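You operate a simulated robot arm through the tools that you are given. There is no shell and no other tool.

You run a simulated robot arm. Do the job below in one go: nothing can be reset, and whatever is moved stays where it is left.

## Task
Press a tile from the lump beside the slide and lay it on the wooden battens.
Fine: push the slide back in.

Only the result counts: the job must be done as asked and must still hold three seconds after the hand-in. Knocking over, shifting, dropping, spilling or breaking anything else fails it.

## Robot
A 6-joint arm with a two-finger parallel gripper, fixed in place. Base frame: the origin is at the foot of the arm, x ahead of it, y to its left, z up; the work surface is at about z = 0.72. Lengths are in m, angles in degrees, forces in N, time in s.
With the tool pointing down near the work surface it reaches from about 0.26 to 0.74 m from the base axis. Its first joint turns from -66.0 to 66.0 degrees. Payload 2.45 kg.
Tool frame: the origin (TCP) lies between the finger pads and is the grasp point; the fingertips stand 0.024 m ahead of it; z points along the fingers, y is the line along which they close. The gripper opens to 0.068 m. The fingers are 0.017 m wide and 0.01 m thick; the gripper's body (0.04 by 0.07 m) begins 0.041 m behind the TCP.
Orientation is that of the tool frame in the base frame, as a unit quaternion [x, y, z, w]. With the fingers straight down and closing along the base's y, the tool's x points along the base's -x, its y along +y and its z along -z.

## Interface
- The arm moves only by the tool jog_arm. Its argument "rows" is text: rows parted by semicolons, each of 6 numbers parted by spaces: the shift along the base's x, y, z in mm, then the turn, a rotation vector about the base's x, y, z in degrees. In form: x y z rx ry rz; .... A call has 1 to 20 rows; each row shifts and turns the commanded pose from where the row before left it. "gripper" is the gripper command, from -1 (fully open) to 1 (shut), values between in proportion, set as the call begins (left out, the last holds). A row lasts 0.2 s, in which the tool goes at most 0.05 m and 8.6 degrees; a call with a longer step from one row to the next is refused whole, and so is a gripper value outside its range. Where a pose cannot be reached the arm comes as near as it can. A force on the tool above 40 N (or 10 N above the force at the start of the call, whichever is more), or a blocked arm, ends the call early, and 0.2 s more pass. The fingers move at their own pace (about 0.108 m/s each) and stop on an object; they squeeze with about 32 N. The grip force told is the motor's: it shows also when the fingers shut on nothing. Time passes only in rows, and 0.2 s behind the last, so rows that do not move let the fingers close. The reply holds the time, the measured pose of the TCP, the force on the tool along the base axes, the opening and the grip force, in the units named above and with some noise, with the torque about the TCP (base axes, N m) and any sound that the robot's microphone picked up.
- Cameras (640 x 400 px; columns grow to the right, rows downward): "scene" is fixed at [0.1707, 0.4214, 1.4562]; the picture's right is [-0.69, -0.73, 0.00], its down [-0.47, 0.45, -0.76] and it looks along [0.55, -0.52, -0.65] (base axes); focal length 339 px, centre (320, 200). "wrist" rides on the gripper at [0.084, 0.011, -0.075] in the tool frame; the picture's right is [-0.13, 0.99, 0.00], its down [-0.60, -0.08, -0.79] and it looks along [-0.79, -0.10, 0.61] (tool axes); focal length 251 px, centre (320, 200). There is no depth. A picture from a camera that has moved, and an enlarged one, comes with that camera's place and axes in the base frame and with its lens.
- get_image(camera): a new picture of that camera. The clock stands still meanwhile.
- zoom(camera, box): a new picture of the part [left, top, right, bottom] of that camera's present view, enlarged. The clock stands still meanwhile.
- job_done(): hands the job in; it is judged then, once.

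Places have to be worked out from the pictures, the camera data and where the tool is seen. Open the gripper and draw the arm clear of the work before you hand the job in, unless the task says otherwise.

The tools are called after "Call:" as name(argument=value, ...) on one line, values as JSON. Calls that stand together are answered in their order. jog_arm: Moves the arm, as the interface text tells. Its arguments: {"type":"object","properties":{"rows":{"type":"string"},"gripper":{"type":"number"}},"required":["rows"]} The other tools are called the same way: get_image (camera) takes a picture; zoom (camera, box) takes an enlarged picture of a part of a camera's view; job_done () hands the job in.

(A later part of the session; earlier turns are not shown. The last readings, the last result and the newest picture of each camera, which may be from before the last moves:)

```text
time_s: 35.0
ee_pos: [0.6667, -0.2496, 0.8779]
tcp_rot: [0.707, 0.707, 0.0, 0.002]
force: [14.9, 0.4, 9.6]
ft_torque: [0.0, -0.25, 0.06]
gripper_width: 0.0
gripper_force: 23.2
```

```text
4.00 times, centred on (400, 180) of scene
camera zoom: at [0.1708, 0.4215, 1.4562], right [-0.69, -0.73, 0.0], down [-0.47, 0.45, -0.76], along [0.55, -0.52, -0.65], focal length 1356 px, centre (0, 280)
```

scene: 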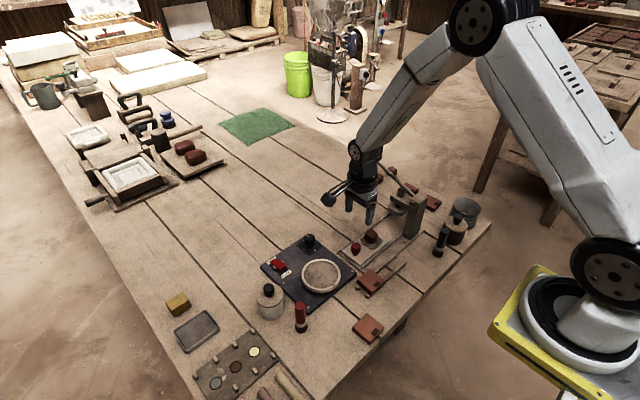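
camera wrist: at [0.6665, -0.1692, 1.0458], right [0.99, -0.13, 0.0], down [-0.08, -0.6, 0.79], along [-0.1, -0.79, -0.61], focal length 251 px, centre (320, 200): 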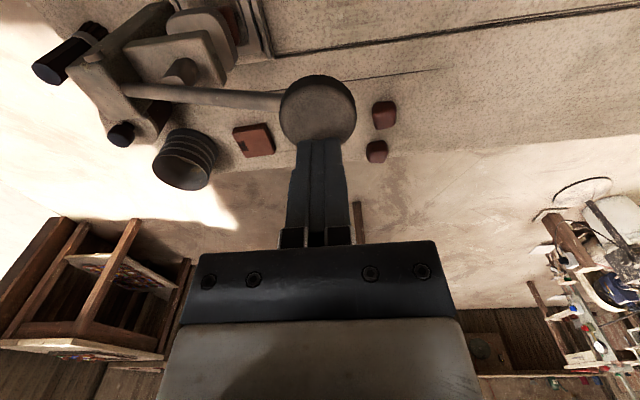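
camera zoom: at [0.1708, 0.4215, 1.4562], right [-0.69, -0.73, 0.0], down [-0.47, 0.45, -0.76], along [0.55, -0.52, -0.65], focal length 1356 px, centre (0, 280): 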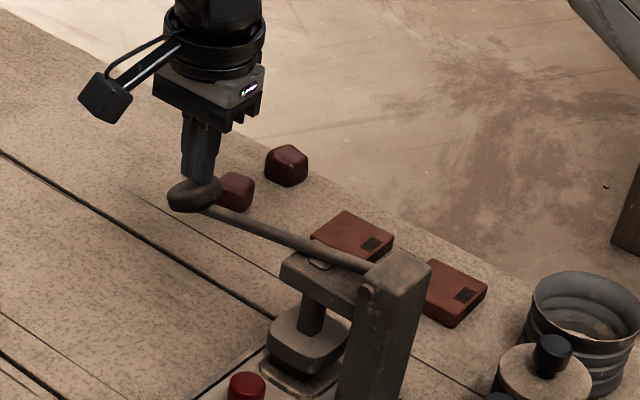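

The lever is now a little below level; the x force is the knob dragging the tip. I check the platen closely before pressing on.

Call:
zoom(camera="scene", box=[368, 180, 432, 240])

Call:
get_image(camera="wrist")

```text
6.67 times, centred on (400, 210) of scene
camera zoom: at [0.1708, 0.4215, 1.4562], right [-0.69, -0.73, 0.0], down [-0.47, 0.45, -0.76], along [0.55, -0.52, -0.65], focal length 2261 px, centre (-213, 133)
```

zoom: 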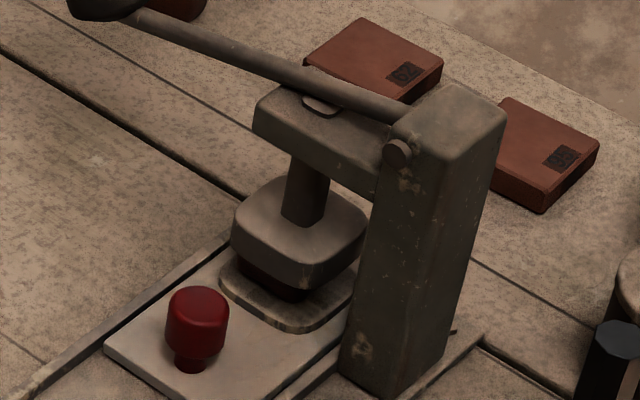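

```text
taken
camera wrist: at [0.678, -0.1656, 0.9519], right [0.99, -0.13, 0.0], down [-0.08, -0.6, 0.79], along [-0.1, -0.79, -0.61], focal length 251 px, centre (320, 200)
```

wrist: 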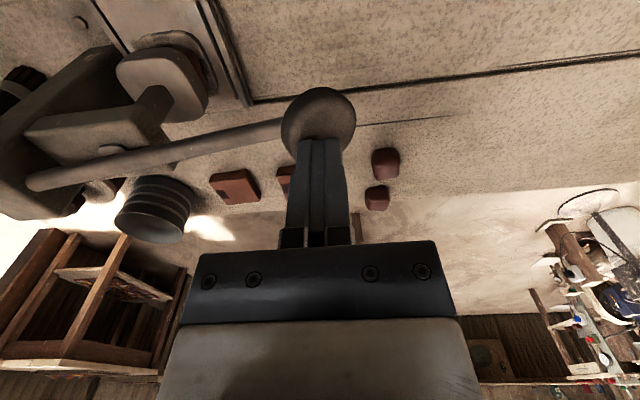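

The lump is already flattened under the platen but there is still some gap. I go on down with a small +x correction.

Call:
jog_arm(rows="1 0 -2 0 0 0; 0.5 0 -3 0 0 0; 0 0 -3 0 0 0; 0 0 -3 0 0 0; 0 0 0 0 0 0")

Call:
zoom(camera="scene", box=[352, 165, 432, 240])

```text
time_s: 36.2
ee_pos: [0.6675, -0.2507, 0.8655]
tcp_rot: [0.707, 0.707, 0.0, -0.001]
force: [-1.1, 1.1, 9.1]
ft_torque: [0.03, 0.12, -0.01]
gripper_width: 0.0
gripper_force: 24.0
```

```text
5.33 times, centred on (392, 202) of scene
camera zoom: at [0.1704, 0.4215, 1.4562], right [-0.69, -0.73, 0.0], down [-0.47, 0.45, -0.76], along [0.55, -0.52, -0.65], focal length 1808 px, centre (-64, 187)
```

zoom: 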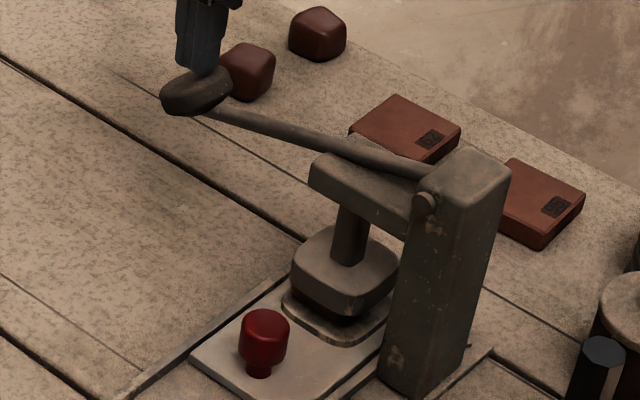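

Resistance stays near 9 N and the platen keeps sinking. I press on.

Call:
jog_arm(rows="0 0 -3 0 0 0; 0 0 -3 0 0 0; -0.5 0 -3 0 0 0; -0.5 0 -3 0 0 0; 0 0 0 0 0 0")

Call:
zoom(camera="scene", box=[352, 165, 432, 240])

```text
time_s: 37.4
ee_pos: [0.6676, -0.2512, 0.854]
tcp_rot: [0.707, 0.707, -0.001, 0.001]
force: [0.0, -2.6, 10.8]
ft_torque: [-0.03, 0.11, -0.01]
gripper_width: 0.0002
gripper_force: 23.4
```

```text
5.33 times, centred on (392, 202) of scene
camera zoom: at [0.1705, 0.4214, 1.4563], right [-0.69, -0.73, 0.0], down [-0.47, 0.45, -0.76], along [0.55, -0.52, -0.65], focal length 1808 px, centre (-64, 187)
```

zoom: 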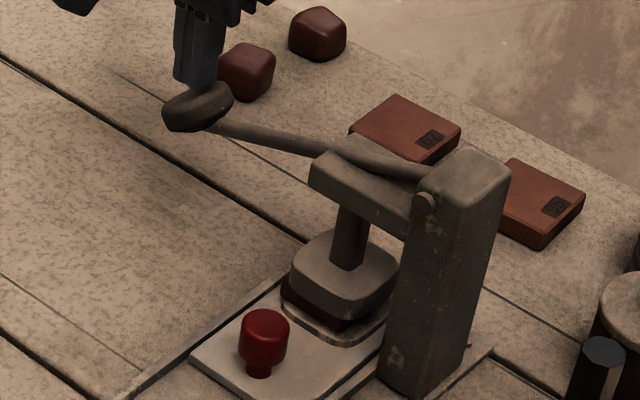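

Now a full-width red slab shows under the platen. I keep pressing until a stop or a sound tells that the stroke is complete.

Call:
jog_arm(rows="0 0 -3 0 0 0; -0.5 0 -3 0 0 0; -0.5 0 -3 0 0 0; 0 0 -2 0 0 0; 0 0 0 0 0 0")

Call:
zoom(camera="scene", box=[352, 165, 432, 240])

```text
time_s: 38.6
ee_pos: [0.6679, -0.2491, 0.8456]
tcp_rot: [0.707, 0.707, 0.002, 0.003]
force: [1.1, 5.8, 33.0]
ft_torque: [0.16, 0.23, -0.09]
gripper_width: 0.0
gripper_force: 23.3
```

```text
5.33 times, centred on (392, 202) of scene
camera zoom: at [0.17, 0.4218, 1.4562], right [-0.69, -0.73, 0.0], down [-0.47, 0.45, -0.76], along [0.55, -0.52, -0.65], focal length 1808 px, centre (-64, 187)
```

zoom: 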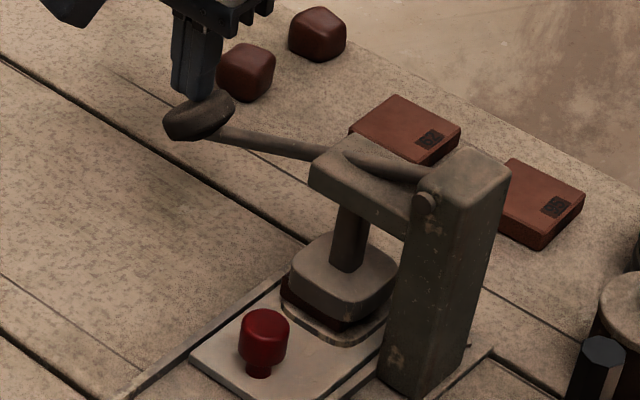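

The force climbed to 33 N while the platen no longer moves, so this looks like the end of the stroke. I press one more millimetre and hold briefly.

Call:
jog_arm(rows="0 0 -1 0 0 0; 0 0 0 0 0 0; 0 0 0 0 0 0; 0 0 0 0 0 0")

Call:
zoom(camera="scene", box=[368, 180, 432, 240])

```text
time_s: 39.6
ee_pos: [0.6691, -0.2503, 0.8455]
tcp_rot: [0.707, 0.707, 0.002, 0.005]
force: [11.3, 9.8, 27.8]
ft_torque: [0.23, 0.01, -0.1]
gripper_width: 0.0001
gripper_force: 23.7
```

```text
6.67 times, centred on (400, 210) of scene
camera zoom: at [0.1703, 0.4219, 1.4561], right [-0.69, -0.73, 0.0], down [-0.47, 0.45, -0.76], along [0.55, -0.52, -0.65], focal length 2261 px, centre (-213, 133)
```

zoom: 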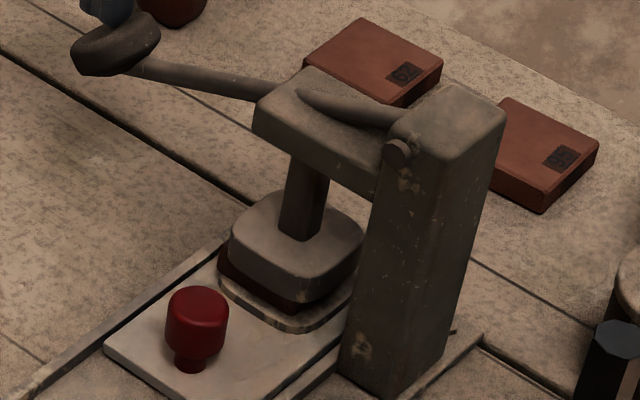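

It holds still under about 30 N. One firmer push, to be sure that it is the hard stop.

Call:
jog_arm(rows="-1 0 -1.5 0 0 0; 0 0 -1 0 0 0; 0 0 0 0 0 0; 0 0 0 0 0 0")

Call:
zoom(camera="scene", box=[368, 180, 432, 240])

```text
time_s: 40.6
ee_pos: [0.67, -0.2514, 0.8458]
tcp_rot: [0.707, 0.707, 0.003, 0.007]
force: [16.3, 11.1, 31.0]
ft_torque: [0.32, -0.15, -0.09]
gripper_width: 0.0001
gripper_force: 24.2
```

```text
6.67 times, centred on (400, 210) of scene
camera zoom: at [0.1704, 0.4219, 1.4561], right [-0.69, -0.73, 0.0], down [-0.47, 0.45, -0.76], along [0.55, -0.52, -0.65], focal length 2261 px, centre (-213, 133)
```

zoom: 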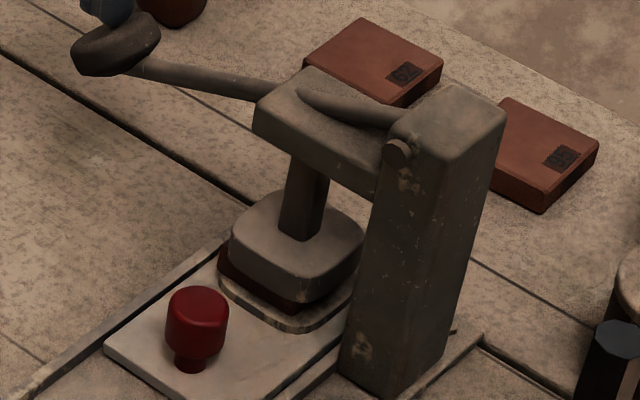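

No further movement: it is a hard stop and the tile is pressed. Now I ease up and see whether the lever follows.

Call:
jog_arm(rows="0 0 3 0 0 0; 0 0 4 0 0 0; 0 0 5 0 0 0; 0 0 6 0 0 0; 0 0 6 0 0 0; 0 0 6 0 0 0; 0 0 0 0 0 0")

Call:
zoom(camera="scene", box=[320, 130, 480, 230])

```text
time_s: 42.2
ee_pos: [0.6636, -0.25, 0.8684]
tcp_rot: [0.706, 0.708, 0.0, -0.002]
force: [-1.0, -1.4, 2.1]
ft_torque: [-0.06, 0.05, 0.0]
gripper_width: 0.0002
gripper_force: 23.3
```

```text
4.00 times, centred on (400, 180) of scene
camera zoom: at [0.1706, 0.4214, 1.4562], right [-0.69, -0.73, 0.0], down [-0.47, 0.45, -0.76], along [0.55, -0.52, -0.65], focal length 1356 px, centre (0, 280)
```

zoom: 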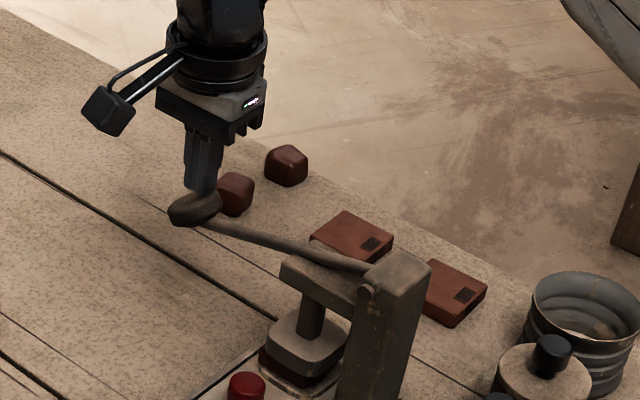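

The lever springs back with the tool. I keep raising slowly so that it returns gently to the top.

Call:
jog_arm(rows="0 0 6 0 0 0; 0 0 6 0 0 0; 0 0 6 0 0 0; 0 0 6 0 0 0; 0 0 6 0 0 0; 0 0 6 0 0 0; 0 0 6 0 0 0; -1 0 6 0 0 0; -1 0 6 0 0 0; -1 0 6 0 0 0; -1 0 6 0 0 0; -2 0 6 0 0 0; -2 0 6 0 0 0; -2 0 6 0 0 0; 0 0 8 0 0 0; 0 0 10 0 0 0; 0 0 0 0 0 0")

Call:
zoom(camera="scene", box=[320, 130, 480, 230])

```text
time_s: 45.8
ee_pos: [0.6547, -0.2504, 0.9724]
tcp_rot: [0.707, 0.707, 0.001, 0.0]
force: [-0.5, 0.1, -0.3]
ft_torque: [-0.04, -0.01, -0.02]
gripper_width: 0.0002
gripper_force: 23.4
```

```text
4.00 times, centred on (400, 180) of scene
camera zoom: at [0.1707, 0.4214, 1.4562], right [-0.69, -0.73, 0.0], down [-0.47, 0.45, -0.76], along [0.55, -0.52, -0.65], focal length 1356 px, centre (0, 280)
```

zoom: 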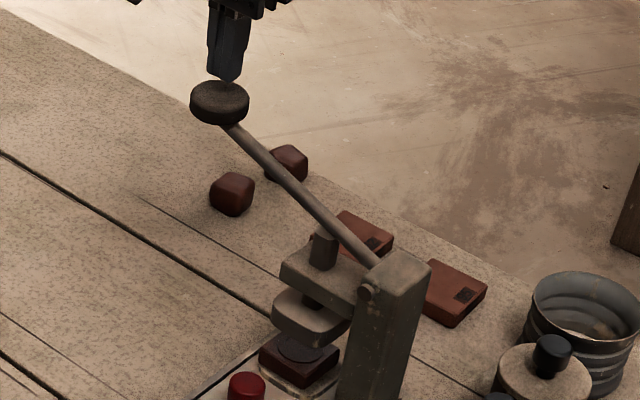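

The lever is back up and the tile lies on the die with a round mark on it. I go back to in front of the slide knob with open fingers.

Call:
jog_arm(rows="0 20 15 0 0 0; 0 40 5 0 0 0; 0 40 0 0 0 0; -20 40 0 0 0 0; -40 0 -20 0 0 0; -40 0 -25 0 0 0; -5 0 -40 0 0 0; 0 0 -40 0 0 0; 0 0 0 0 0 0", gripper=-0.7)

Call:
get_image(camera="wrist")

```text
time_s: 47.8
ee_pos: [0.5504, -0.11, 0.8705]
tcp_rot: [0.707, 0.707, 0.0, 0.0]
force: [-0.5, -0.7, -0.7]
ft_torque: [0.0, -0.04, 0.0]
gripper_width: 0.0577
gripper_force: 0.0
```

```text
taken
camera wrist: at [0.56, -0.0264, 0.9442], right [0.99, -0.13, 0.0], down [-0.08, -0.6, 0.79], along [-0.1, -0.79, -0.61], focal length 251 px, centre (320, 200)
```

wrist: 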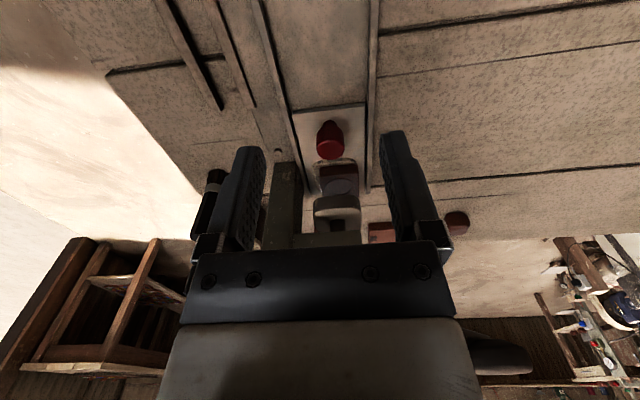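

The knob is at (0.550, -0.175), right where I left it. I come down around it and grip.

Call:
jog_arm(rows="0 0 -40 0 0 0; 0 -20 -32 0 0 0; 0 -25 -20 0 0 0; -0.5 -15 -9 0 0 0; 0 -5 -2 0 0 0; 0 0 0 0 0 0")

Call:
jog_arm(rows="0 0 0 0 0 0; 0 0 0 0 0 0; 0 0 0 0 0 0", gripper=0.6)

Call:
zoom(camera="scene", box=[320, 180, 448, 260])

```text
time_s: 49.2
ee_pos: [0.5492, -0.1749, 0.7635]
tcp_rot: [0.707, 0.707, 0.0, 0.0]
force: [-0.7, 0.1, 0.1]
ft_torque: [0.05, 0.0, 0.01]
gripper_width: 0.0581
gripper_force: 0.0
```

```text
time_s: 50.0
ee_pos: [0.5497, -0.1746, 0.7646]
tcp_rot: [0.706, 0.708, 0.0, 0.0]
force: [4.1, -0.9, -5.7]
ft_torque: [-0.14, 0.32, 0.03]
gripper_width: 0.0257
gripper_force: 41.0
```

```text
5.00 times, centred on (384, 220) of scene
camera zoom: at [0.1709, 0.4214, 1.4562], right [-0.69, -0.73, 0.0], down [-0.47, 0.45, -0.76], along [0.55, -0.52, -0.65], focal length 1695 px, centre (0, 100)
```

zoom: 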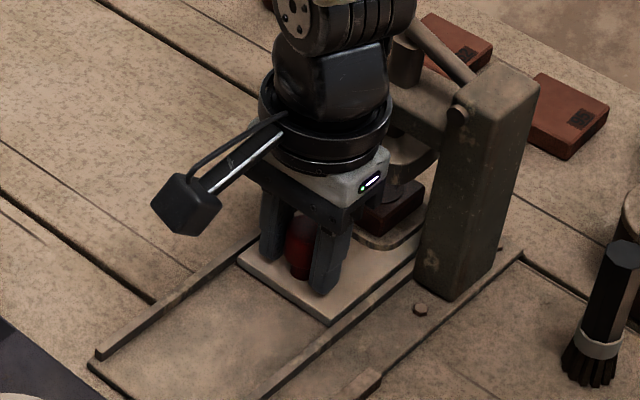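

The knob is gripped. I pull the slide out along +y at an even pace.

Call:
jog_arm(rows="0 3 0 0 0 0; 0 5 0 0 0 0; 0 6 0 0 0 0; 0 6 0 0 0 0; 0 6 0 0 0 0; 0 6 0 0 0 0; 0 6 0 0 0 0; 0 6 0 0 0 0; 0 6 0 0 0 0; 0 4 0 0 0 0; 0 0 0 0 0 0")

Call:
zoom(camera="scene", box=[320, 180, 448, 260])

```text
time_s: 52.4
ee_pos: [0.55, -0.1219, 0.7643]
tcp_rot: [0.707, 0.707, 0.0, 0.002]
force: [5.5, -0.6, 19.2]
ft_torque: [0.43, 0.31, -0.12]
gripper_width: 0.0258
gripper_force: 41.0
```

```text
5.00 times, centred on (384, 220) of scene
camera zoom: at [0.1704, 0.4215, 1.4562], right [-0.69, -0.73, 0.0], down [-0.47, 0.45, -0.76], along [0.55, -0.52, -0.65], focal length 1695 px, centre (0, 100)
```

zoom: 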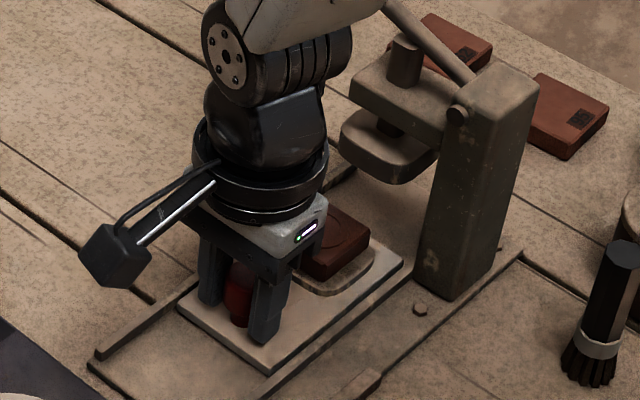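

The slide comes out with the tile on it. I raise 0.7 mm to ease the vertical load and pull the rest.

Call:
jog_arm(rows="0 0 0.7 0 0 0; 0 4 0 0 0 0; 0 6 0 0 0 0; 0 6 0 0 0 0; 0 6 0 0 0 0; 0 6 0 0 0 0; 0 6 0 0 0 0; 0 6 0 0 0 0; 0 5 0 0 0 0; 0 4 0 0 0 0; 0 0 0 0 0 0")

Call:
zoom(camera="scene", box=[320, 180, 448, 260])

```text
time_s: 54.8
ee_pos: [0.5495, -0.0715, 0.7643]
tcp_rot: [0.707, 0.707, 0.001, 0.0]
force: [20.2, -0.1, -17.2]
ft_torque: [0.22, 0.26, 0.17]
gripper_width: 0.0261
gripper_force: 40.8
```

```text
5.00 times, centred on (384, 220) of scene
camera zoom: at [0.1714, 0.4214, 1.4562], right [-0.69, -0.73, 0.0], down [-0.47, 0.45, -0.76], along [0.55, -0.52, -0.65], focal length 1695 px, centre (0, 100)
```

zoom: 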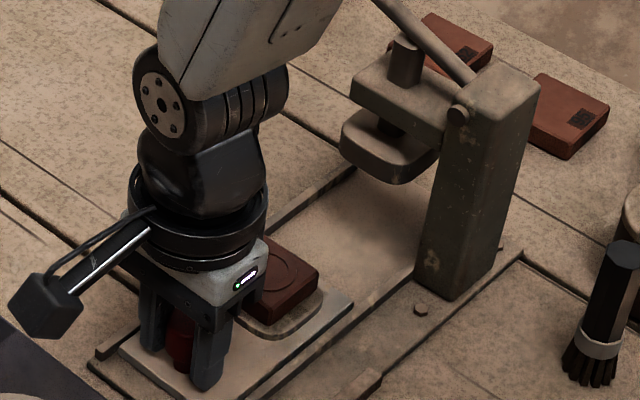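

The slide is out (knob at y≈-0.071). I release the knob, rise straight up and look at the tile.

Call:
jog_arm(rows="0 0 0 0 0 0; 0 0 0 0 0 0; 0 0 0 0 0 0", gripper=-0.7)

Call:
jog_arm(rows="0 0 25 0 0 0; 0 0 40 0 0 0; 0 0 30 0 0 0; 0 0 0 0 0 0")

Call:
get_image(camera="wrist")

Call:
zoom(camera="scene", box=[320, 200, 440, 290])

```text
time_s: 55.6
ee_pos: [0.5489, -0.0726, 0.7637]
tcp_rot: [0.707, 0.707, 0.0, -0.001]
force: [0.1, -0.2, 0.0]
ft_torque: [-0.02, -0.01, -0.02]
gripper_width: 0.0582
gripper_force: 0.0
```

```text
time_s: 56.6
ee_pos: [0.5509, -0.074, 0.8595]
tcp_rot: [0.707, 0.707, 0.001, 0.0]
force: [-0.3, -0.3, -0.5]
ft_torque: [0.0, 0.0, 0.0]
gripper_width: 0.058
gripper_force: 0.0
```

```text
taken
camera wrist: at [0.5613, 0.0107, 0.9334], right [0.99, -0.13, 0.0], down [-0.08, -0.6, 0.79], along [-0.1, -0.79, -0.61], focal length 251 px, centre (320, 200)
```

wrist: 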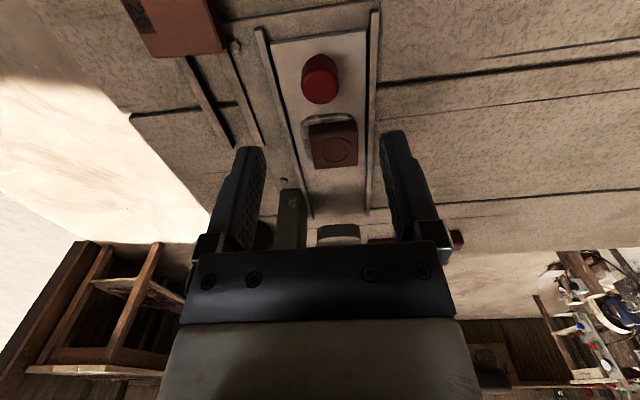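

```text
4.44 times, centred on (380, 245) of scene
camera zoom: at [0.1707, 0.4214, 1.4562], right [-0.69, -0.73, 0.0], down [-0.47, 0.45, -0.76], along [0.55, -0.52, -0.65], focal length 1507 px, centre (53, 0)
```

zoom: 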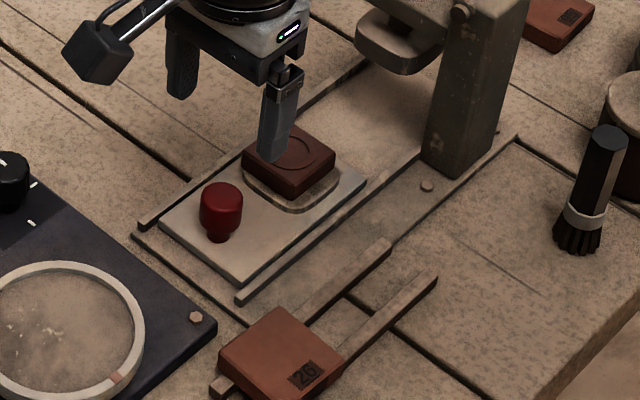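

The pressed tile is visible on the die. I enlarge it to measure its place and size.

Call:
zoom(camera="wrist", box=[260, 30, 400, 180])

Call:
zoom(camera="scene", box=[360, 220, 410, 260])

```text
2.67 times, centred on (330, 105) of wrist
camera zoom: at [0.5613, 0.0107, 0.9334], right [0.99, -0.13, 0.0], down [-0.08, -0.6, 0.79], along [-0.1, -0.79, -0.61], focal length 670 px, centre (293, 453)
```

zoom: 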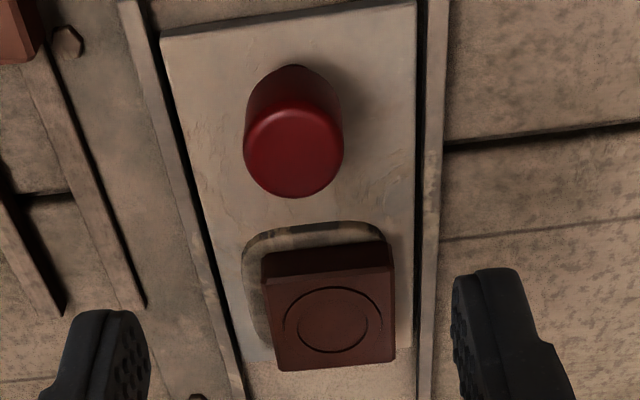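

```text
10.00 times, centred on (385, 240) of scene
camera zoom: at [0.1707, 0.4214, 1.4562], right [-0.69, -0.73, 0.0], down [-0.47, 0.45, -0.76], along [0.55, -0.52, -0.65], focal length 3391 px, centre (-330, -200)
```

zoom: 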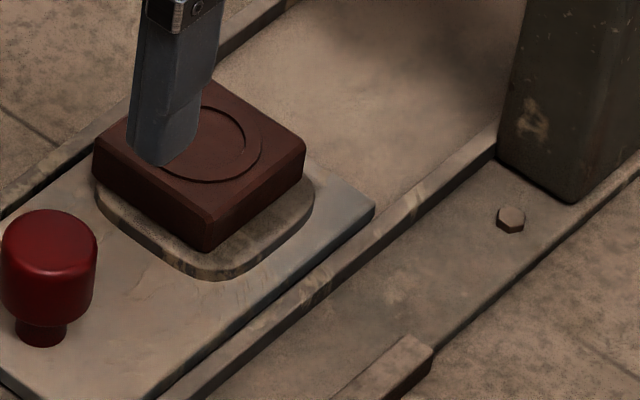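

The tile measures about 0.042 × 0.042 × 0.017 m, centred at (0.554, -0.148), resting from z≈0.738 to 0.755. Before gripping it I measure the battens more exactly from above.

Call:
jog_arm(rows="-32 5 5 0 0 0; -32 5 5 0 0 0; -31 4 0 0 0 0; 0 0 0 0 0 0")

Call:
get_image(camera="wrist")

Call:
zoom(camera="wrist", box=[220, 0, 420, 150])

Call:
zoom(camera="scene", box=[350, 245, 414, 300])

```text
time_s: 57.6
ee_pos: [0.4551, -0.058, 0.87]
tcp_rot: [0.707, 0.707, 0.0, 0.0]
force: [0.4, -0.6, 0.4]
ft_torque: [0.05, 0.02, 0.01]
gripper_width: 0.0578
gripper_force: 0.0
```

```text
taken
camera wrist: at [0.4664, 0.0265, 0.9451], right [0.99, -0.13, 0.0], down [-0.08, -0.6, 0.79], along [-0.1, -0.79, -0.61], focal length 251 px, centre (320, 200)
```

wrist: 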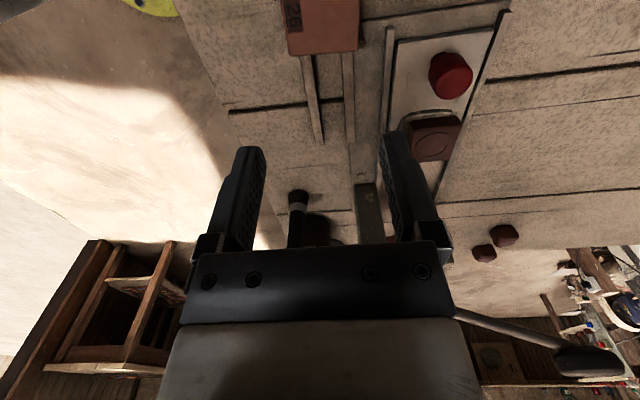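

```text
2.67 times, centred on (320, 75) of wrist
camera zoom: at [0.4664, 0.0265, 0.9451], right [0.99, -0.13, 0.0], down [-0.08, -0.6, 0.79], along [-0.1, -0.79, -0.61], focal length 670 px, centre (320, 533)
```

zoom: 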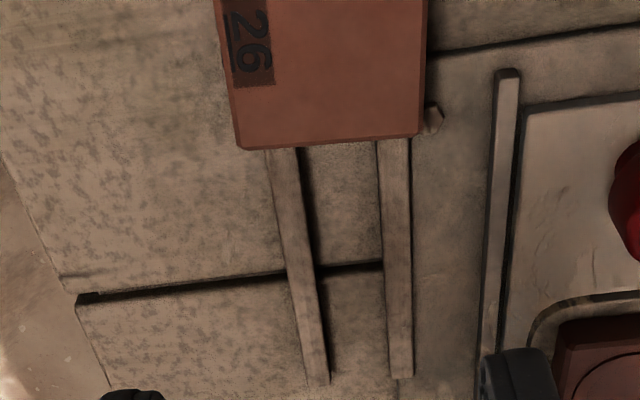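

```text
7.27 times, centred on (382, 272) of scene
camera zoom: at [0.1707, 0.4214, 1.4562], right [-0.69, -0.73, 0.0], down [-0.47, 0.45, -0.76], along [0.55, -0.52, -0.65], focal length 2466 px, centre (-131, -327)
```

zoom: 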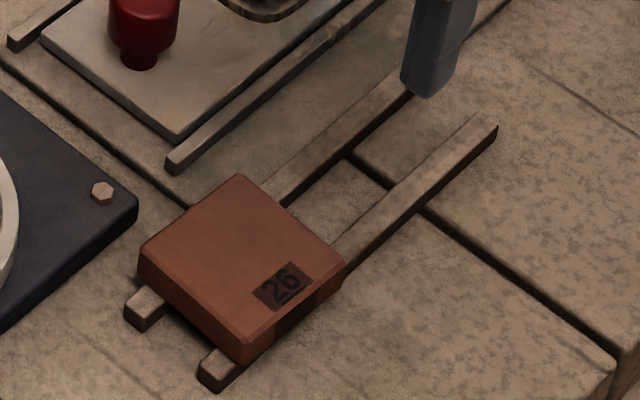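

The battens run along y, centred at x≈0.443 and 0.476 (midline 0.460). They are free between y≈-0.054 (edge of tile 26) and -0.148, so I aim for (0.460, -0.102). I go back above the pressed tile.

Call:
jog_arm(rows="33 -28 0 0 0 0; 33 -30 0 0 0 0; 33 -32 -5 0 0 0; 0 0 -30 0 0 0; 0 0 -30 0 0 0; 0 0 0 0 0 0")

Call:
get_image(camera="wrist")

Call:
zoom(camera="scene", box=[340, 205, 420, 265])

```text
time_s: 59.0
ee_pos: [0.5537, -0.1474, 0.8014]
tcp_rot: [0.706, 0.708, 0.0, 0.0]
force: [0.6, 0.7, 0.8]
ft_torque: [0.01, 0.02, -0.01]
gripper_width: 0.0578
gripper_force: 0.0
```

```text
taken
camera wrist: at [0.5649, -0.0639, 0.8772], right [0.99, -0.13, 0.0], down [-0.08, -0.6, 0.79], along [-0.1, -0.79, -0.61], focal length 251 px, centre (320, 200)
```

wrist: 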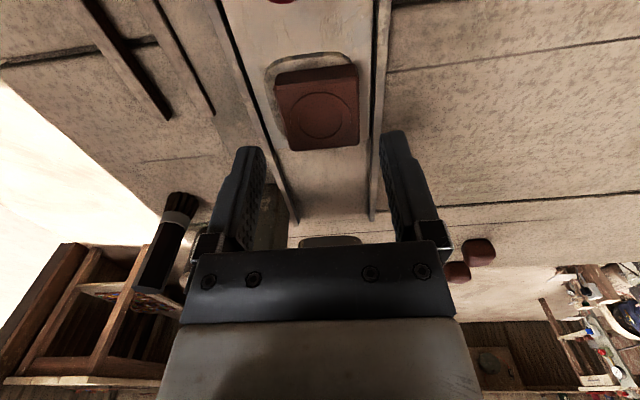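

```text
6.67 times, centred on (380, 235) of scene
camera zoom: at [0.1707, 0.4214, 1.4562], right [-0.69, -0.73, 0.0], down [-0.47, 0.45, -0.76], along [0.55, -0.52, -0.65], focal length 2261 px, centre (-80, -33)
```

zoom: 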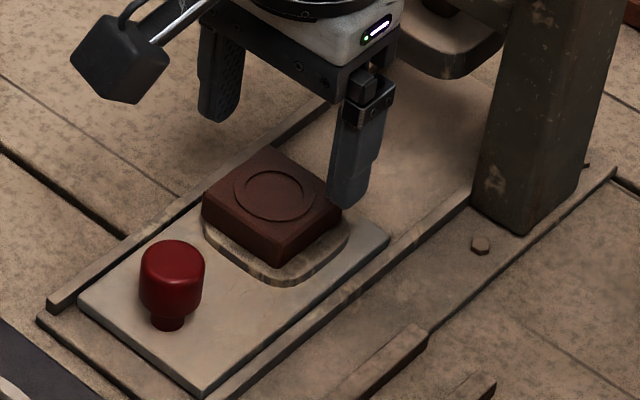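

The tile lies between the fingers, centre about (0.555, -0.147). I lower so the tips stop just above the slide plate, then grip.

Call:
jog_arm(rows="1 0.5 -15 0 0 0; 0 0 -12 0 0 0; 0 0 -8 0 0 0; 0 0 0 0 0 0")

Call:
jog_arm(rows="0 0 0 0 0 0; 0 0 0 0 0 0; 0 0 0 0 0 0", gripper=0.1)

Call:
get_image(camera="wrist")

Call:
zoom(camera="scene", box=[340, 205, 420, 265])

```text
time_s: 60.0
ee_pos: [0.5541, -0.1483, 0.7685]
tcp_rot: [0.707, 0.707, 0.0, 0.0]
force: [0.4, -0.1, -0.2]
ft_torque: [0.05, -0.02, -0.02]
gripper_width: 0.0577
gripper_force: 0.0
```

```text
time_s: 60.8
ee_pos: [0.5545, -0.147, 0.7691]
tcp_rot: [0.707, 0.708, 0.0, 0.001]
force: [0.3, -0.3, 0.2]
ft_torque: [0.0, 0.01, -0.02]
gripper_width: 0.043
gripper_force: 31.8
```

```text
taken
camera wrist: at [0.565, -0.0635, 0.8426], right [0.99, -0.13, 0.0], down [-0.08, -0.6, 0.79], along [-0.1, -0.79, -0.61], focal length 251 px, centre (320, 200)
```

wrist: 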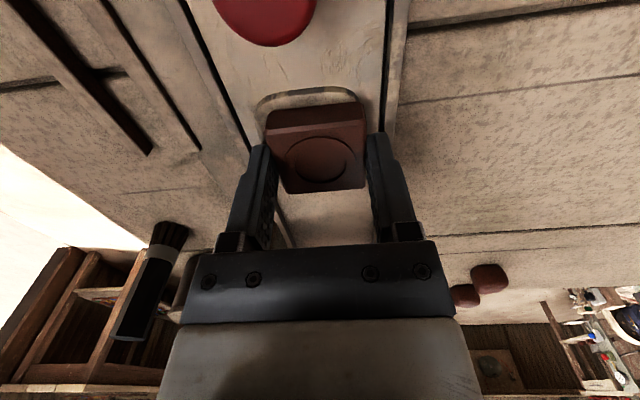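

```text
6.67 times, centred on (380, 235) of scene
camera zoom: at [0.1707, 0.4214, 1.4562], right [-0.69, -0.73, 0.0], down [-0.47, 0.45, -0.76], along [0.55, -0.52, -0.65], focal length 2261 px, centre (-80, -33)
```

zoom: 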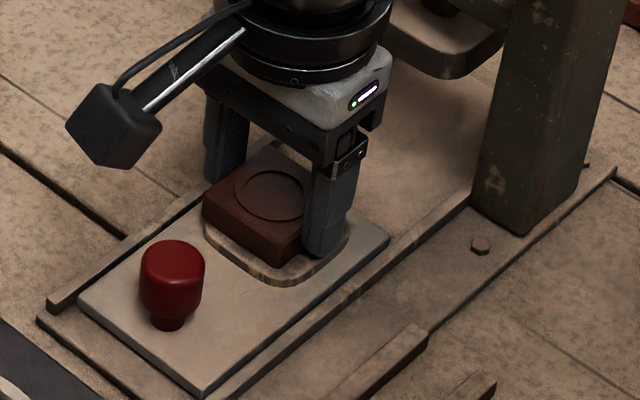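

The tile is gripped at a width of 0.043. I lift it a few centimetres and verify the hold.

Call:
jog_arm(rows="0 0 3 0 0 0; 0 0 7 0 0 0; 0 0 15 0 0 0; 0 0 20 0 0 0; 0 0 0 0 0 0")

Call:
zoom(camera="scene", box=[340, 195, 420, 255])

Call:
get_image(camera="wrist")

```text
time_s: 62.0
ee_pos: [0.5528, -0.1466, 0.814]
tcp_rot: [0.707, 0.707, 0.0, 0.0]
force: [-0.5, 0.5, -0.9]
ft_torque: [0.01, -0.03, -0.03]
gripper_width: 0.0427
gripper_force: 32.2
```

```text
6.67 times, centred on (380, 225) of scene
camera zoom: at [0.1707, 0.4214, 1.4562], right [-0.69, -0.73, 0.0], down [-0.47, 0.45, -0.76], along [0.55, -0.52, -0.65], focal length 2261 px, centre (-80, 33)
```

zoom: 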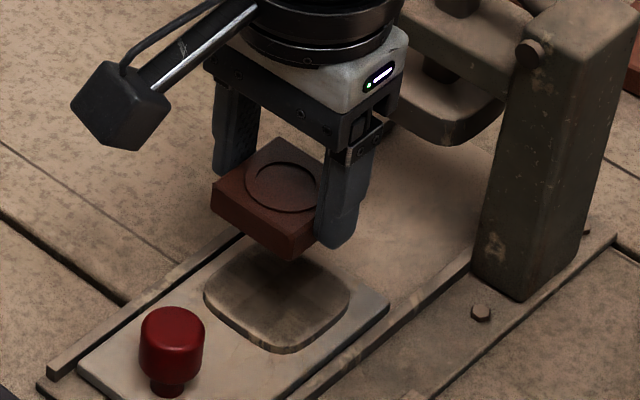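

```text
taken
camera wrist: at [0.5649, -0.0634, 0.8876], right [0.99, -0.13, 0.0], down [-0.08, -0.6, 0.79], along [-0.1, -0.79, -0.61], focal length 251 px, centre (320, 200)
```

wrist: 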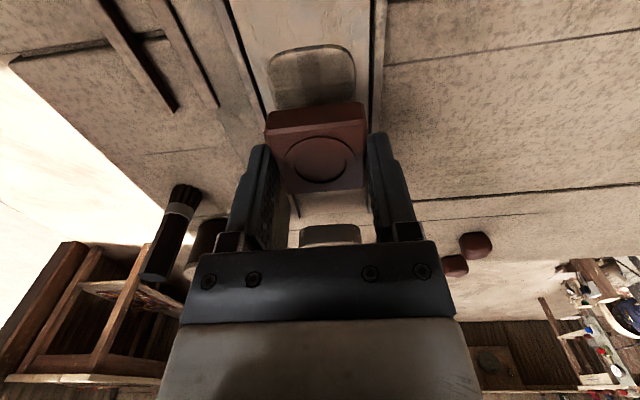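

The tile is held level and centred. I carry it over to above the free part of the battens.

Call:
jog_arm(rows="0 0 15 0 0 0; -30 15 0 0 0 0; -32 15 0 0 0 0; -32 15 0 0 0 0; 0 0 0 0 0 0; 0 0 0 0 0 0")

Call:
get_image(camera="wrist")

Call:
zoom(camera="scene", box=[350, 215, 430, 300])

Call:
zoom(camera="wrist", box=[240, 0, 400, 200])

```text
time_s: 63.4
ee_pos: [0.4617, -0.0994, 0.8301]
tcp_rot: [0.707, 0.707, 0.001, 0.0]
force: [0.3, -0.4, -1.0]
ft_torque: [0.0, 0.02, -0.04]
gripper_width: 0.0431
gripper_force: 31.9
```

```text
taken
camera wrist: at [0.4718, -0.0156, 0.9039], right [0.99, -0.13, 0.0], down [-0.08, -0.6, 0.79], along [-0.1, -0.79, -0.61], focal length 251 px, centre (320, 200)
```

wrist: 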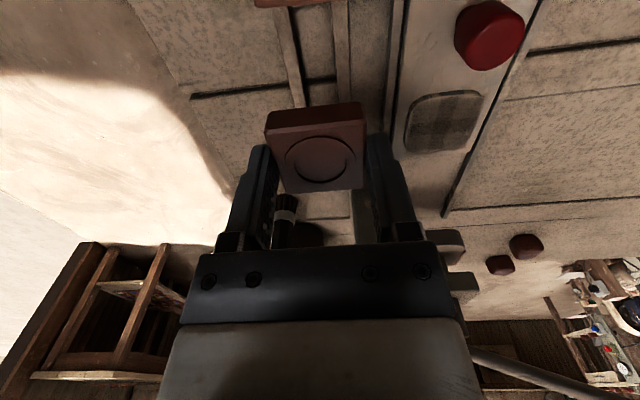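

```text
4.71 times, centred on (390, 258) of scene
camera zoom: at [0.1707, 0.4214, 1.4562], right [-0.69, -0.73, 0.0], down [-0.47, 0.45, -0.76], along [0.55, -0.52, -0.65], focal length 1596 px, centre (-9, -71)
```

zoom: 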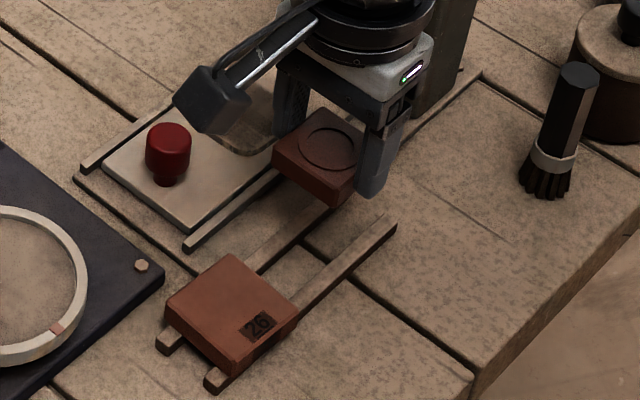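

```text
2.00 times, centred on (320, 100) of wrist
camera zoom: at [0.4718, -0.0156, 0.9039], right [0.99, -0.13, 0.0], down [-0.08, -0.6, 0.79], along [-0.1, -0.79, -0.61], focal length 503 px, centre (320, 400)
```

zoom: 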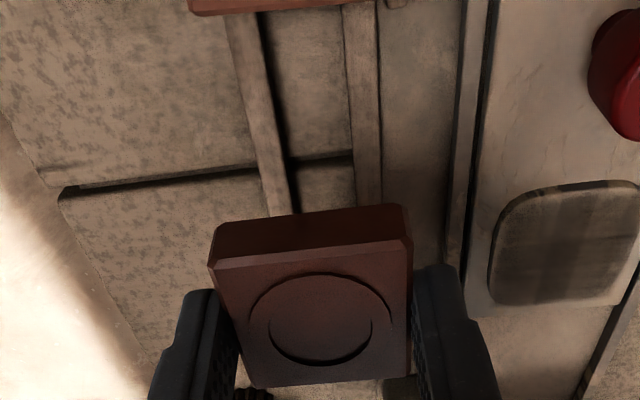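

Battens re-measured: centres at x=0.443 and 0.4766, so the midline is 0.460. I correct by about -1 mm in x and -2 mm in y, then lower to just above the battens.

Call:
jog_arm(rows="-1 -2.5 -15 0 0 0; 0 0 -20 0 0 0; 0 0 -15 0 0 0; 0 0 -10 0 0 0; 0 0 -4 0 0 0; 0 0 0 0 0 0")

Call:
zoom(camera="scene", box=[360, 235, 424, 295])

Call:
get_image(camera="wrist")

```text
time_s: 64.8
ee_pos: [0.4597, -0.1046, 0.7632]
tcp_rot: [0.708, 0.707, -0.001, 0.0]
force: [-0.1, -0.3, 0.0]
ft_torque: [0.02, 0.0, -0.01]
gripper_width: 0.0431
gripper_force: 31.9
```

```text
6.67 times, centred on (392, 265) of scene
camera zoom: at [0.1707, 0.4214, 1.4562], right [-0.69, -0.73, 0.0], down [-0.47, 0.45, -0.76], along [0.55, -0.52, -0.65], focal length 2261 px, centre (-160, -233)
```

zoom: 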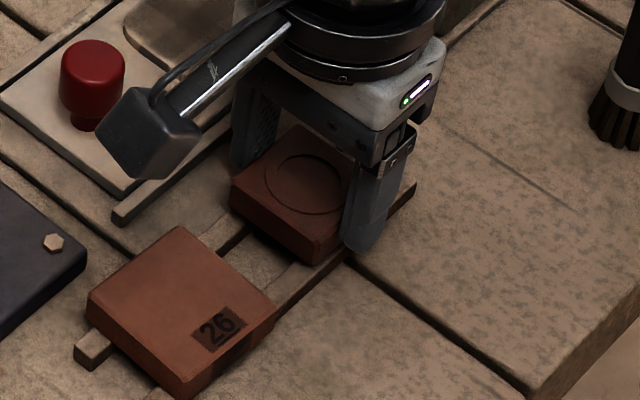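

```text
taken
camera wrist: at [0.4704, -0.0202, 0.839], right [0.99, -0.13, 0.0], down [-0.08, -0.6, 0.79], along [-0.1, -0.79, -0.61], focal length 251 px, centre (320, 200)
```

wrist: 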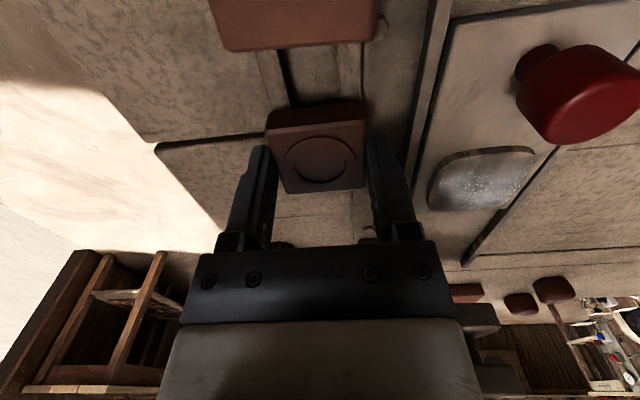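

No contact yet at a TCP height of 0.763. I lower in 1 mm steps and watch the force.

Call:
jog_arm(rows="0 0 -1 0 0 0; 0 0 -1 0 0 0; 0 0 0 0 0 0")

Call:
jog_arm(rows="0 0 -1 0 0 0; 0 0 0 0 0 0")

Call:
zoom(camera="scene", box=[376, 250, 424, 290])

```text
time_s: 65.6
ee_pos: [0.4597, -0.1044, 0.7622]
tcp_rot: [0.707, 0.707, 0.0, 0.001]
force: [-0.6, 0.1, -0.1]
ft_torque: [0.02, 0.0, -0.01]
gripper_width: 0.043
gripper_force: 32.4
```

```text
time_s: 66.2
ee_pos: [0.4605, -0.1047, 0.7614]
tcp_rot: [0.707, 0.707, 0.0, -0.001]
force: [1.0, -0.7, -1.1]
ft_torque: [0.03, -0.01, -0.02]
gripper_width: 0.043
gripper_force: 32.3
```

```text
10.00 times, centred on (400, 270) of scene
camera zoom: at [0.1707, 0.4214, 1.4562], right [-0.69, -0.73, 0.0], down [-0.47, 0.45, -0.76], along [0.55, -0.52, -0.65], focal length 3391 px, centre (-480, -500)
```

zoom: 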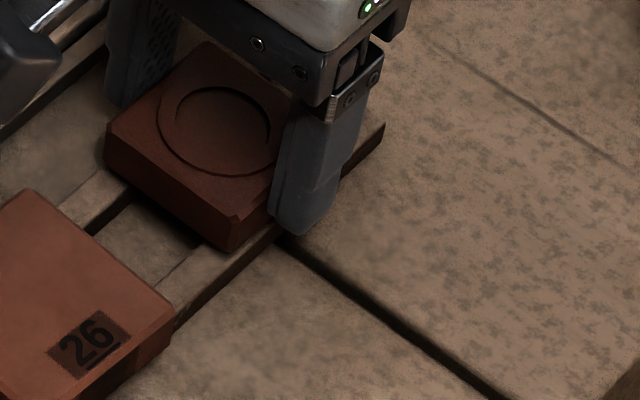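

Still no load on the tool, though the tile is nearly down. I continue by single millimetres.

Call:
jog_arm(rows="0 0 -1 0 0 0; 0 0 0 0 0 0")

Call:
jog_arm(rows="0 0 -1 0 0 0; 0 0 0 0 0 0")

```text
time_s: 66.8
ee_pos: [0.4599, -0.1037, 0.7603]
tcp_rot: [0.707, 0.707, 0.0, 0.001]
force: [-0.3, 0.0, -0.3]
ft_torque: [0.02, 0.03, -0.02]
gripper_width: 0.0429
gripper_force: 32.3
```

```text
time_s: 67.4
ee_pos: [0.4594, -0.1064, 0.7611]
tcp_rot: [0.707, 0.707, 0.001, 0.0]
force: [-0.3, 0.9, -0.3]
ft_torque: [0.01, 0.0, -0.02]
gripper_width: 0.043
gripper_force: 31.8
```

Readings scatter about a millimetre and there is still no contact force. I go on.

Call:
jog_arm(rows="0 0 -1 0 0 0; 0 0 0 0 0 0")

Call:
jog_arm(rows="0 0 -1 0 0 0; 0 0 0 0 0 0")

Call:
zoom(camera="scene", box=[376, 250, 424, 290])

```text
time_s: 68.0
ee_pos: [0.4596, -0.1051, 0.7597]
tcp_rot: [0.707, 0.707, 0.001, 0.001]
force: [-0.6, -0.1, 0.0]
ft_torque: [-0.03, 0.02, 0.0]
gripper_width: 0.0429
gripper_force: 32.7
```

```text
time_s: 68.6
ee_pos: [0.4599, -0.1055, 0.7574]
tcp_rot: [0.707, 0.708, 0.0, 0.0]
force: [-2.0, 0.9, 2.6]
ft_torque: [0.0, -0.05, 0.05]
gripper_width: 0.0428
gripper_force: 32.4
```

```text
10.00 times, centred on (400, 270) of scene
camera zoom: at [0.1706, 0.4214, 1.4562], right [-0.69, -0.73, 0.0], down [-0.47, 0.45, -0.76], along [0.55, -0.52, -0.65], focal length 3391 px, centre (-480, -500)
```

zoom: 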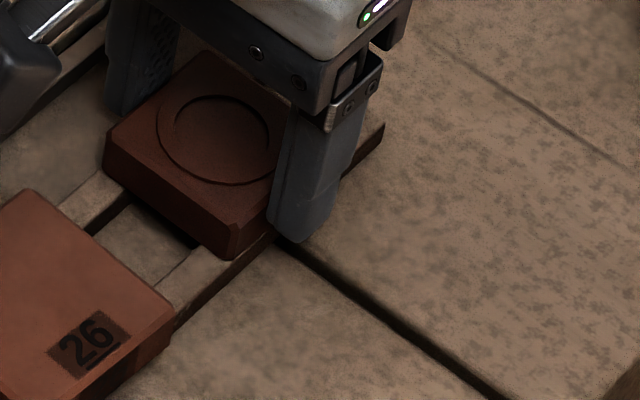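

A light contact of 2.6 N: the tile rests on the battens. I open the fingers just enough to free it.

Call:
jog_arm(rows="0 0 0 0 0 0; 0 0 0 0 0 0; 0 0 0 0 0 0", gripper=-0.5)

Call:
get_image(camera="wrist")

Call:
zoom(camera="scene", box=[376, 250, 424, 290])

```text
time_s: 69.4
ee_pos: [0.4604, -0.1054, 0.759]
tcp_rot: [0.707, 0.708, 0.0, 0.0]
force: [0.2, -0.3, 0.3]
ft_torque: [0.02, 0.04, 0.02]
gripper_width: 0.051
gripper_force: 0.1
```

```text
taken
camera wrist: at [0.4707, -0.0213, 0.8325], right [0.99, -0.13, 0.0], down [-0.08, -0.6, 0.79], along [-0.1, -0.79, -0.61], focal length 251 px, centre (320, 200)
```

wrist: 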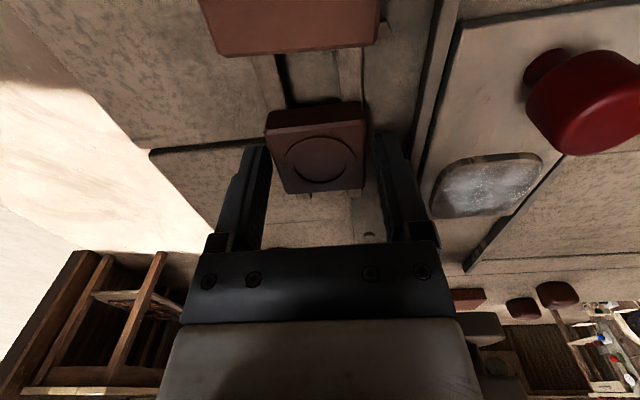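

```text
10.00 times, centred on (400, 270) of scene
camera zoom: at [0.1707, 0.4214, 1.4562], right [-0.69, -0.73, 0.0], down [-0.47, 0.45, -0.76], along [0.55, -0.52, -0.65], focal length 3391 px, centre (-480, -500)
```

zoom: 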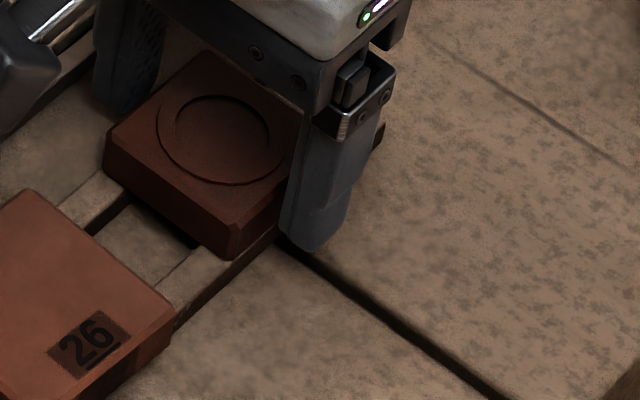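

The tile stays put on both battens, and the fingers are clear on each side. I rise straight up and check it.

Call:
jog_arm(rows="0 0 10 0 0 0; 0 0 25 0 0 0; 0 0 40 0 0 0; 0 0 30 0 0 0; 0 0 0 0 0 0")

Call:
zoom(camera="scene", box=[350, 235, 430, 300])

Call:
zoom(camera="wrist", box=[240, 0, 400, 200])

```text
time_s: 70.6
ee_pos: [0.4589, -0.1057, 0.863]
tcp_rot: [0.707, 0.707, 0.0, -0.001]
force: [0.0, 0.9, -0.1]
ft_torque: [-0.02, -0.03, 0.0]
gripper_width: 0.0509
gripper_force: 0.0
```

```text
6.15 times, centred on (390, 268) of scene
camera zoom: at [0.1707, 0.4214, 1.4562], right [-0.69, -0.73, 0.0], down [-0.47, 0.45, -0.76], along [0.55, -0.52, -0.65], focal length 2087 px, centre (-111, -215)
```

zoom: 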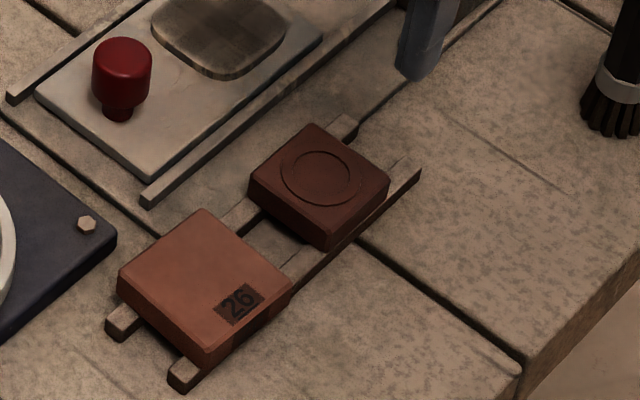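

```text
2.00 times, centred on (320, 100) of wrist
camera zoom: at [0.4705, -0.0207, 0.9373], right [0.99, -0.13, 0.0], down [-0.08, -0.6, 0.79], along [-0.1, -0.79, -0.61], focal length 503 px, centre (320, 400)
```

zoom: 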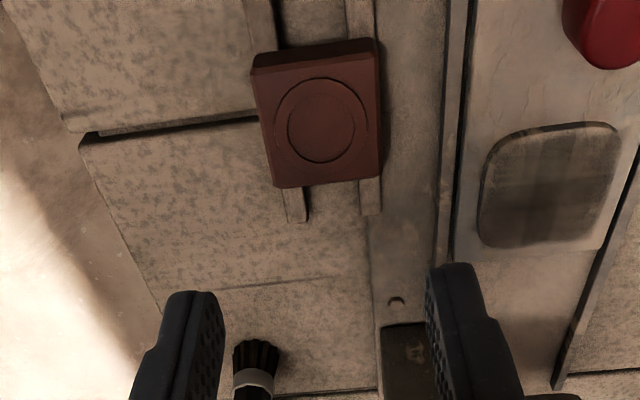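

The tile lies squarely across both battens, level and clear of tile 26. Now I go back to the slide knob.

Call:
jog_arm(rows="30 11 0 0 0 0; 30 11 0 0 0 0; 31 10 0 0 0 0; 0 0 -20 0 0 0; 0 0 0 0 0 0", gripper=-0.7)

Call:
get_image(camera="wrist")

```text
time_s: 71.8
ee_pos: [0.5523, -0.0738, 0.8425]
tcp_rot: [0.708, 0.707, 0.001, 0.0]
force: [0.6, 0.7, 0.2]
ft_torque: [0.01, 0.01, -0.02]
gripper_width: 0.0577
gripper_force: 0.1
```

```text
taken
camera wrist: at [0.5626, 0.0108, 0.9172], right [0.99, -0.13, 0.0], down [-0.08, -0.6, 0.79], along [-0.1, -0.79, -0.61], focal length 251 px, centre (320, 200)
```

wrist: 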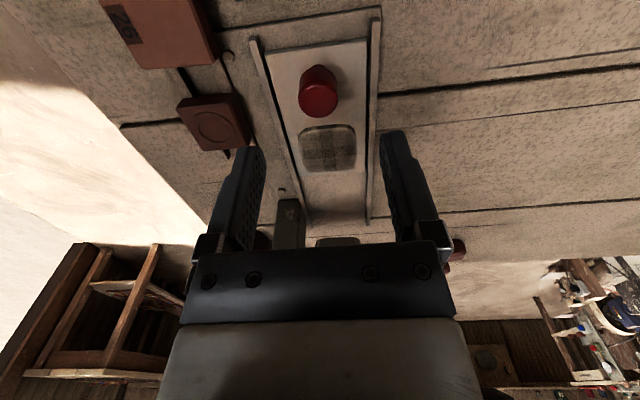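

The knob is at (0.550, -0.0745). I line up, go down around it and grip.

Call:
jog_arm(rows="-1.5 -1 -25 0 0 0; 0 0 -30 0 0 0; 0 0 -20 0 0 0; 0 0 0 0 0 0")

Call:
jog_arm(rows="0 0 0 0 0 0; 0 0 0 0 0 0; 0 0 0 0 0 0", gripper=0.6)

Call:
zoom(camera="scene", box=[320, 200, 430, 300])

```text
time_s: 72.8
ee_pos: [0.5493, -0.075, 0.7676]
tcp_rot: [0.707, 0.707, 0.001, 0.0]
force: [0.5, 0.5, -0.6]
ft_torque: [0.03, -0.01, 0.0]
gripper_width: 0.0581
gripper_force: 0.1
```

```text
time_s: 73.6
ee_pos: [0.5501, -0.0751, 0.7672]
tcp_rot: [0.707, 0.707, 0.0, 0.001]
force: [13.5, -0.1, -9.7]
ft_torque: [-0.19, 0.17, 0.01]
gripper_width: 0.0258
gripper_force: 40.9
```

```text
4.00 times, centred on (375, 250) of scene
camera zoom: at [0.1712, 0.4214, 1.4562], right [-0.69, -0.73, 0.0], down [-0.47, 0.45, -0.76], along [0.55, -0.52, -0.65], focal length 1356 px, centre (100, 0)
```

zoom: 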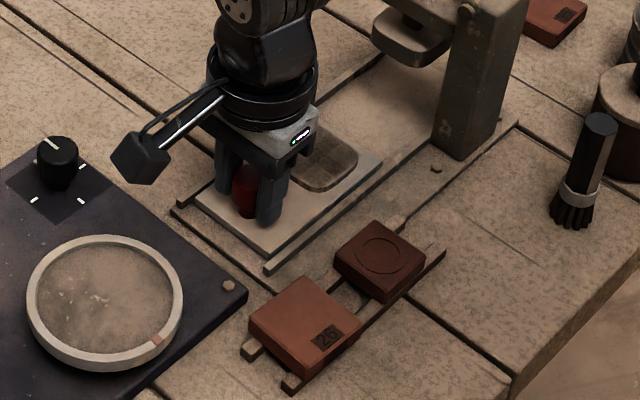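

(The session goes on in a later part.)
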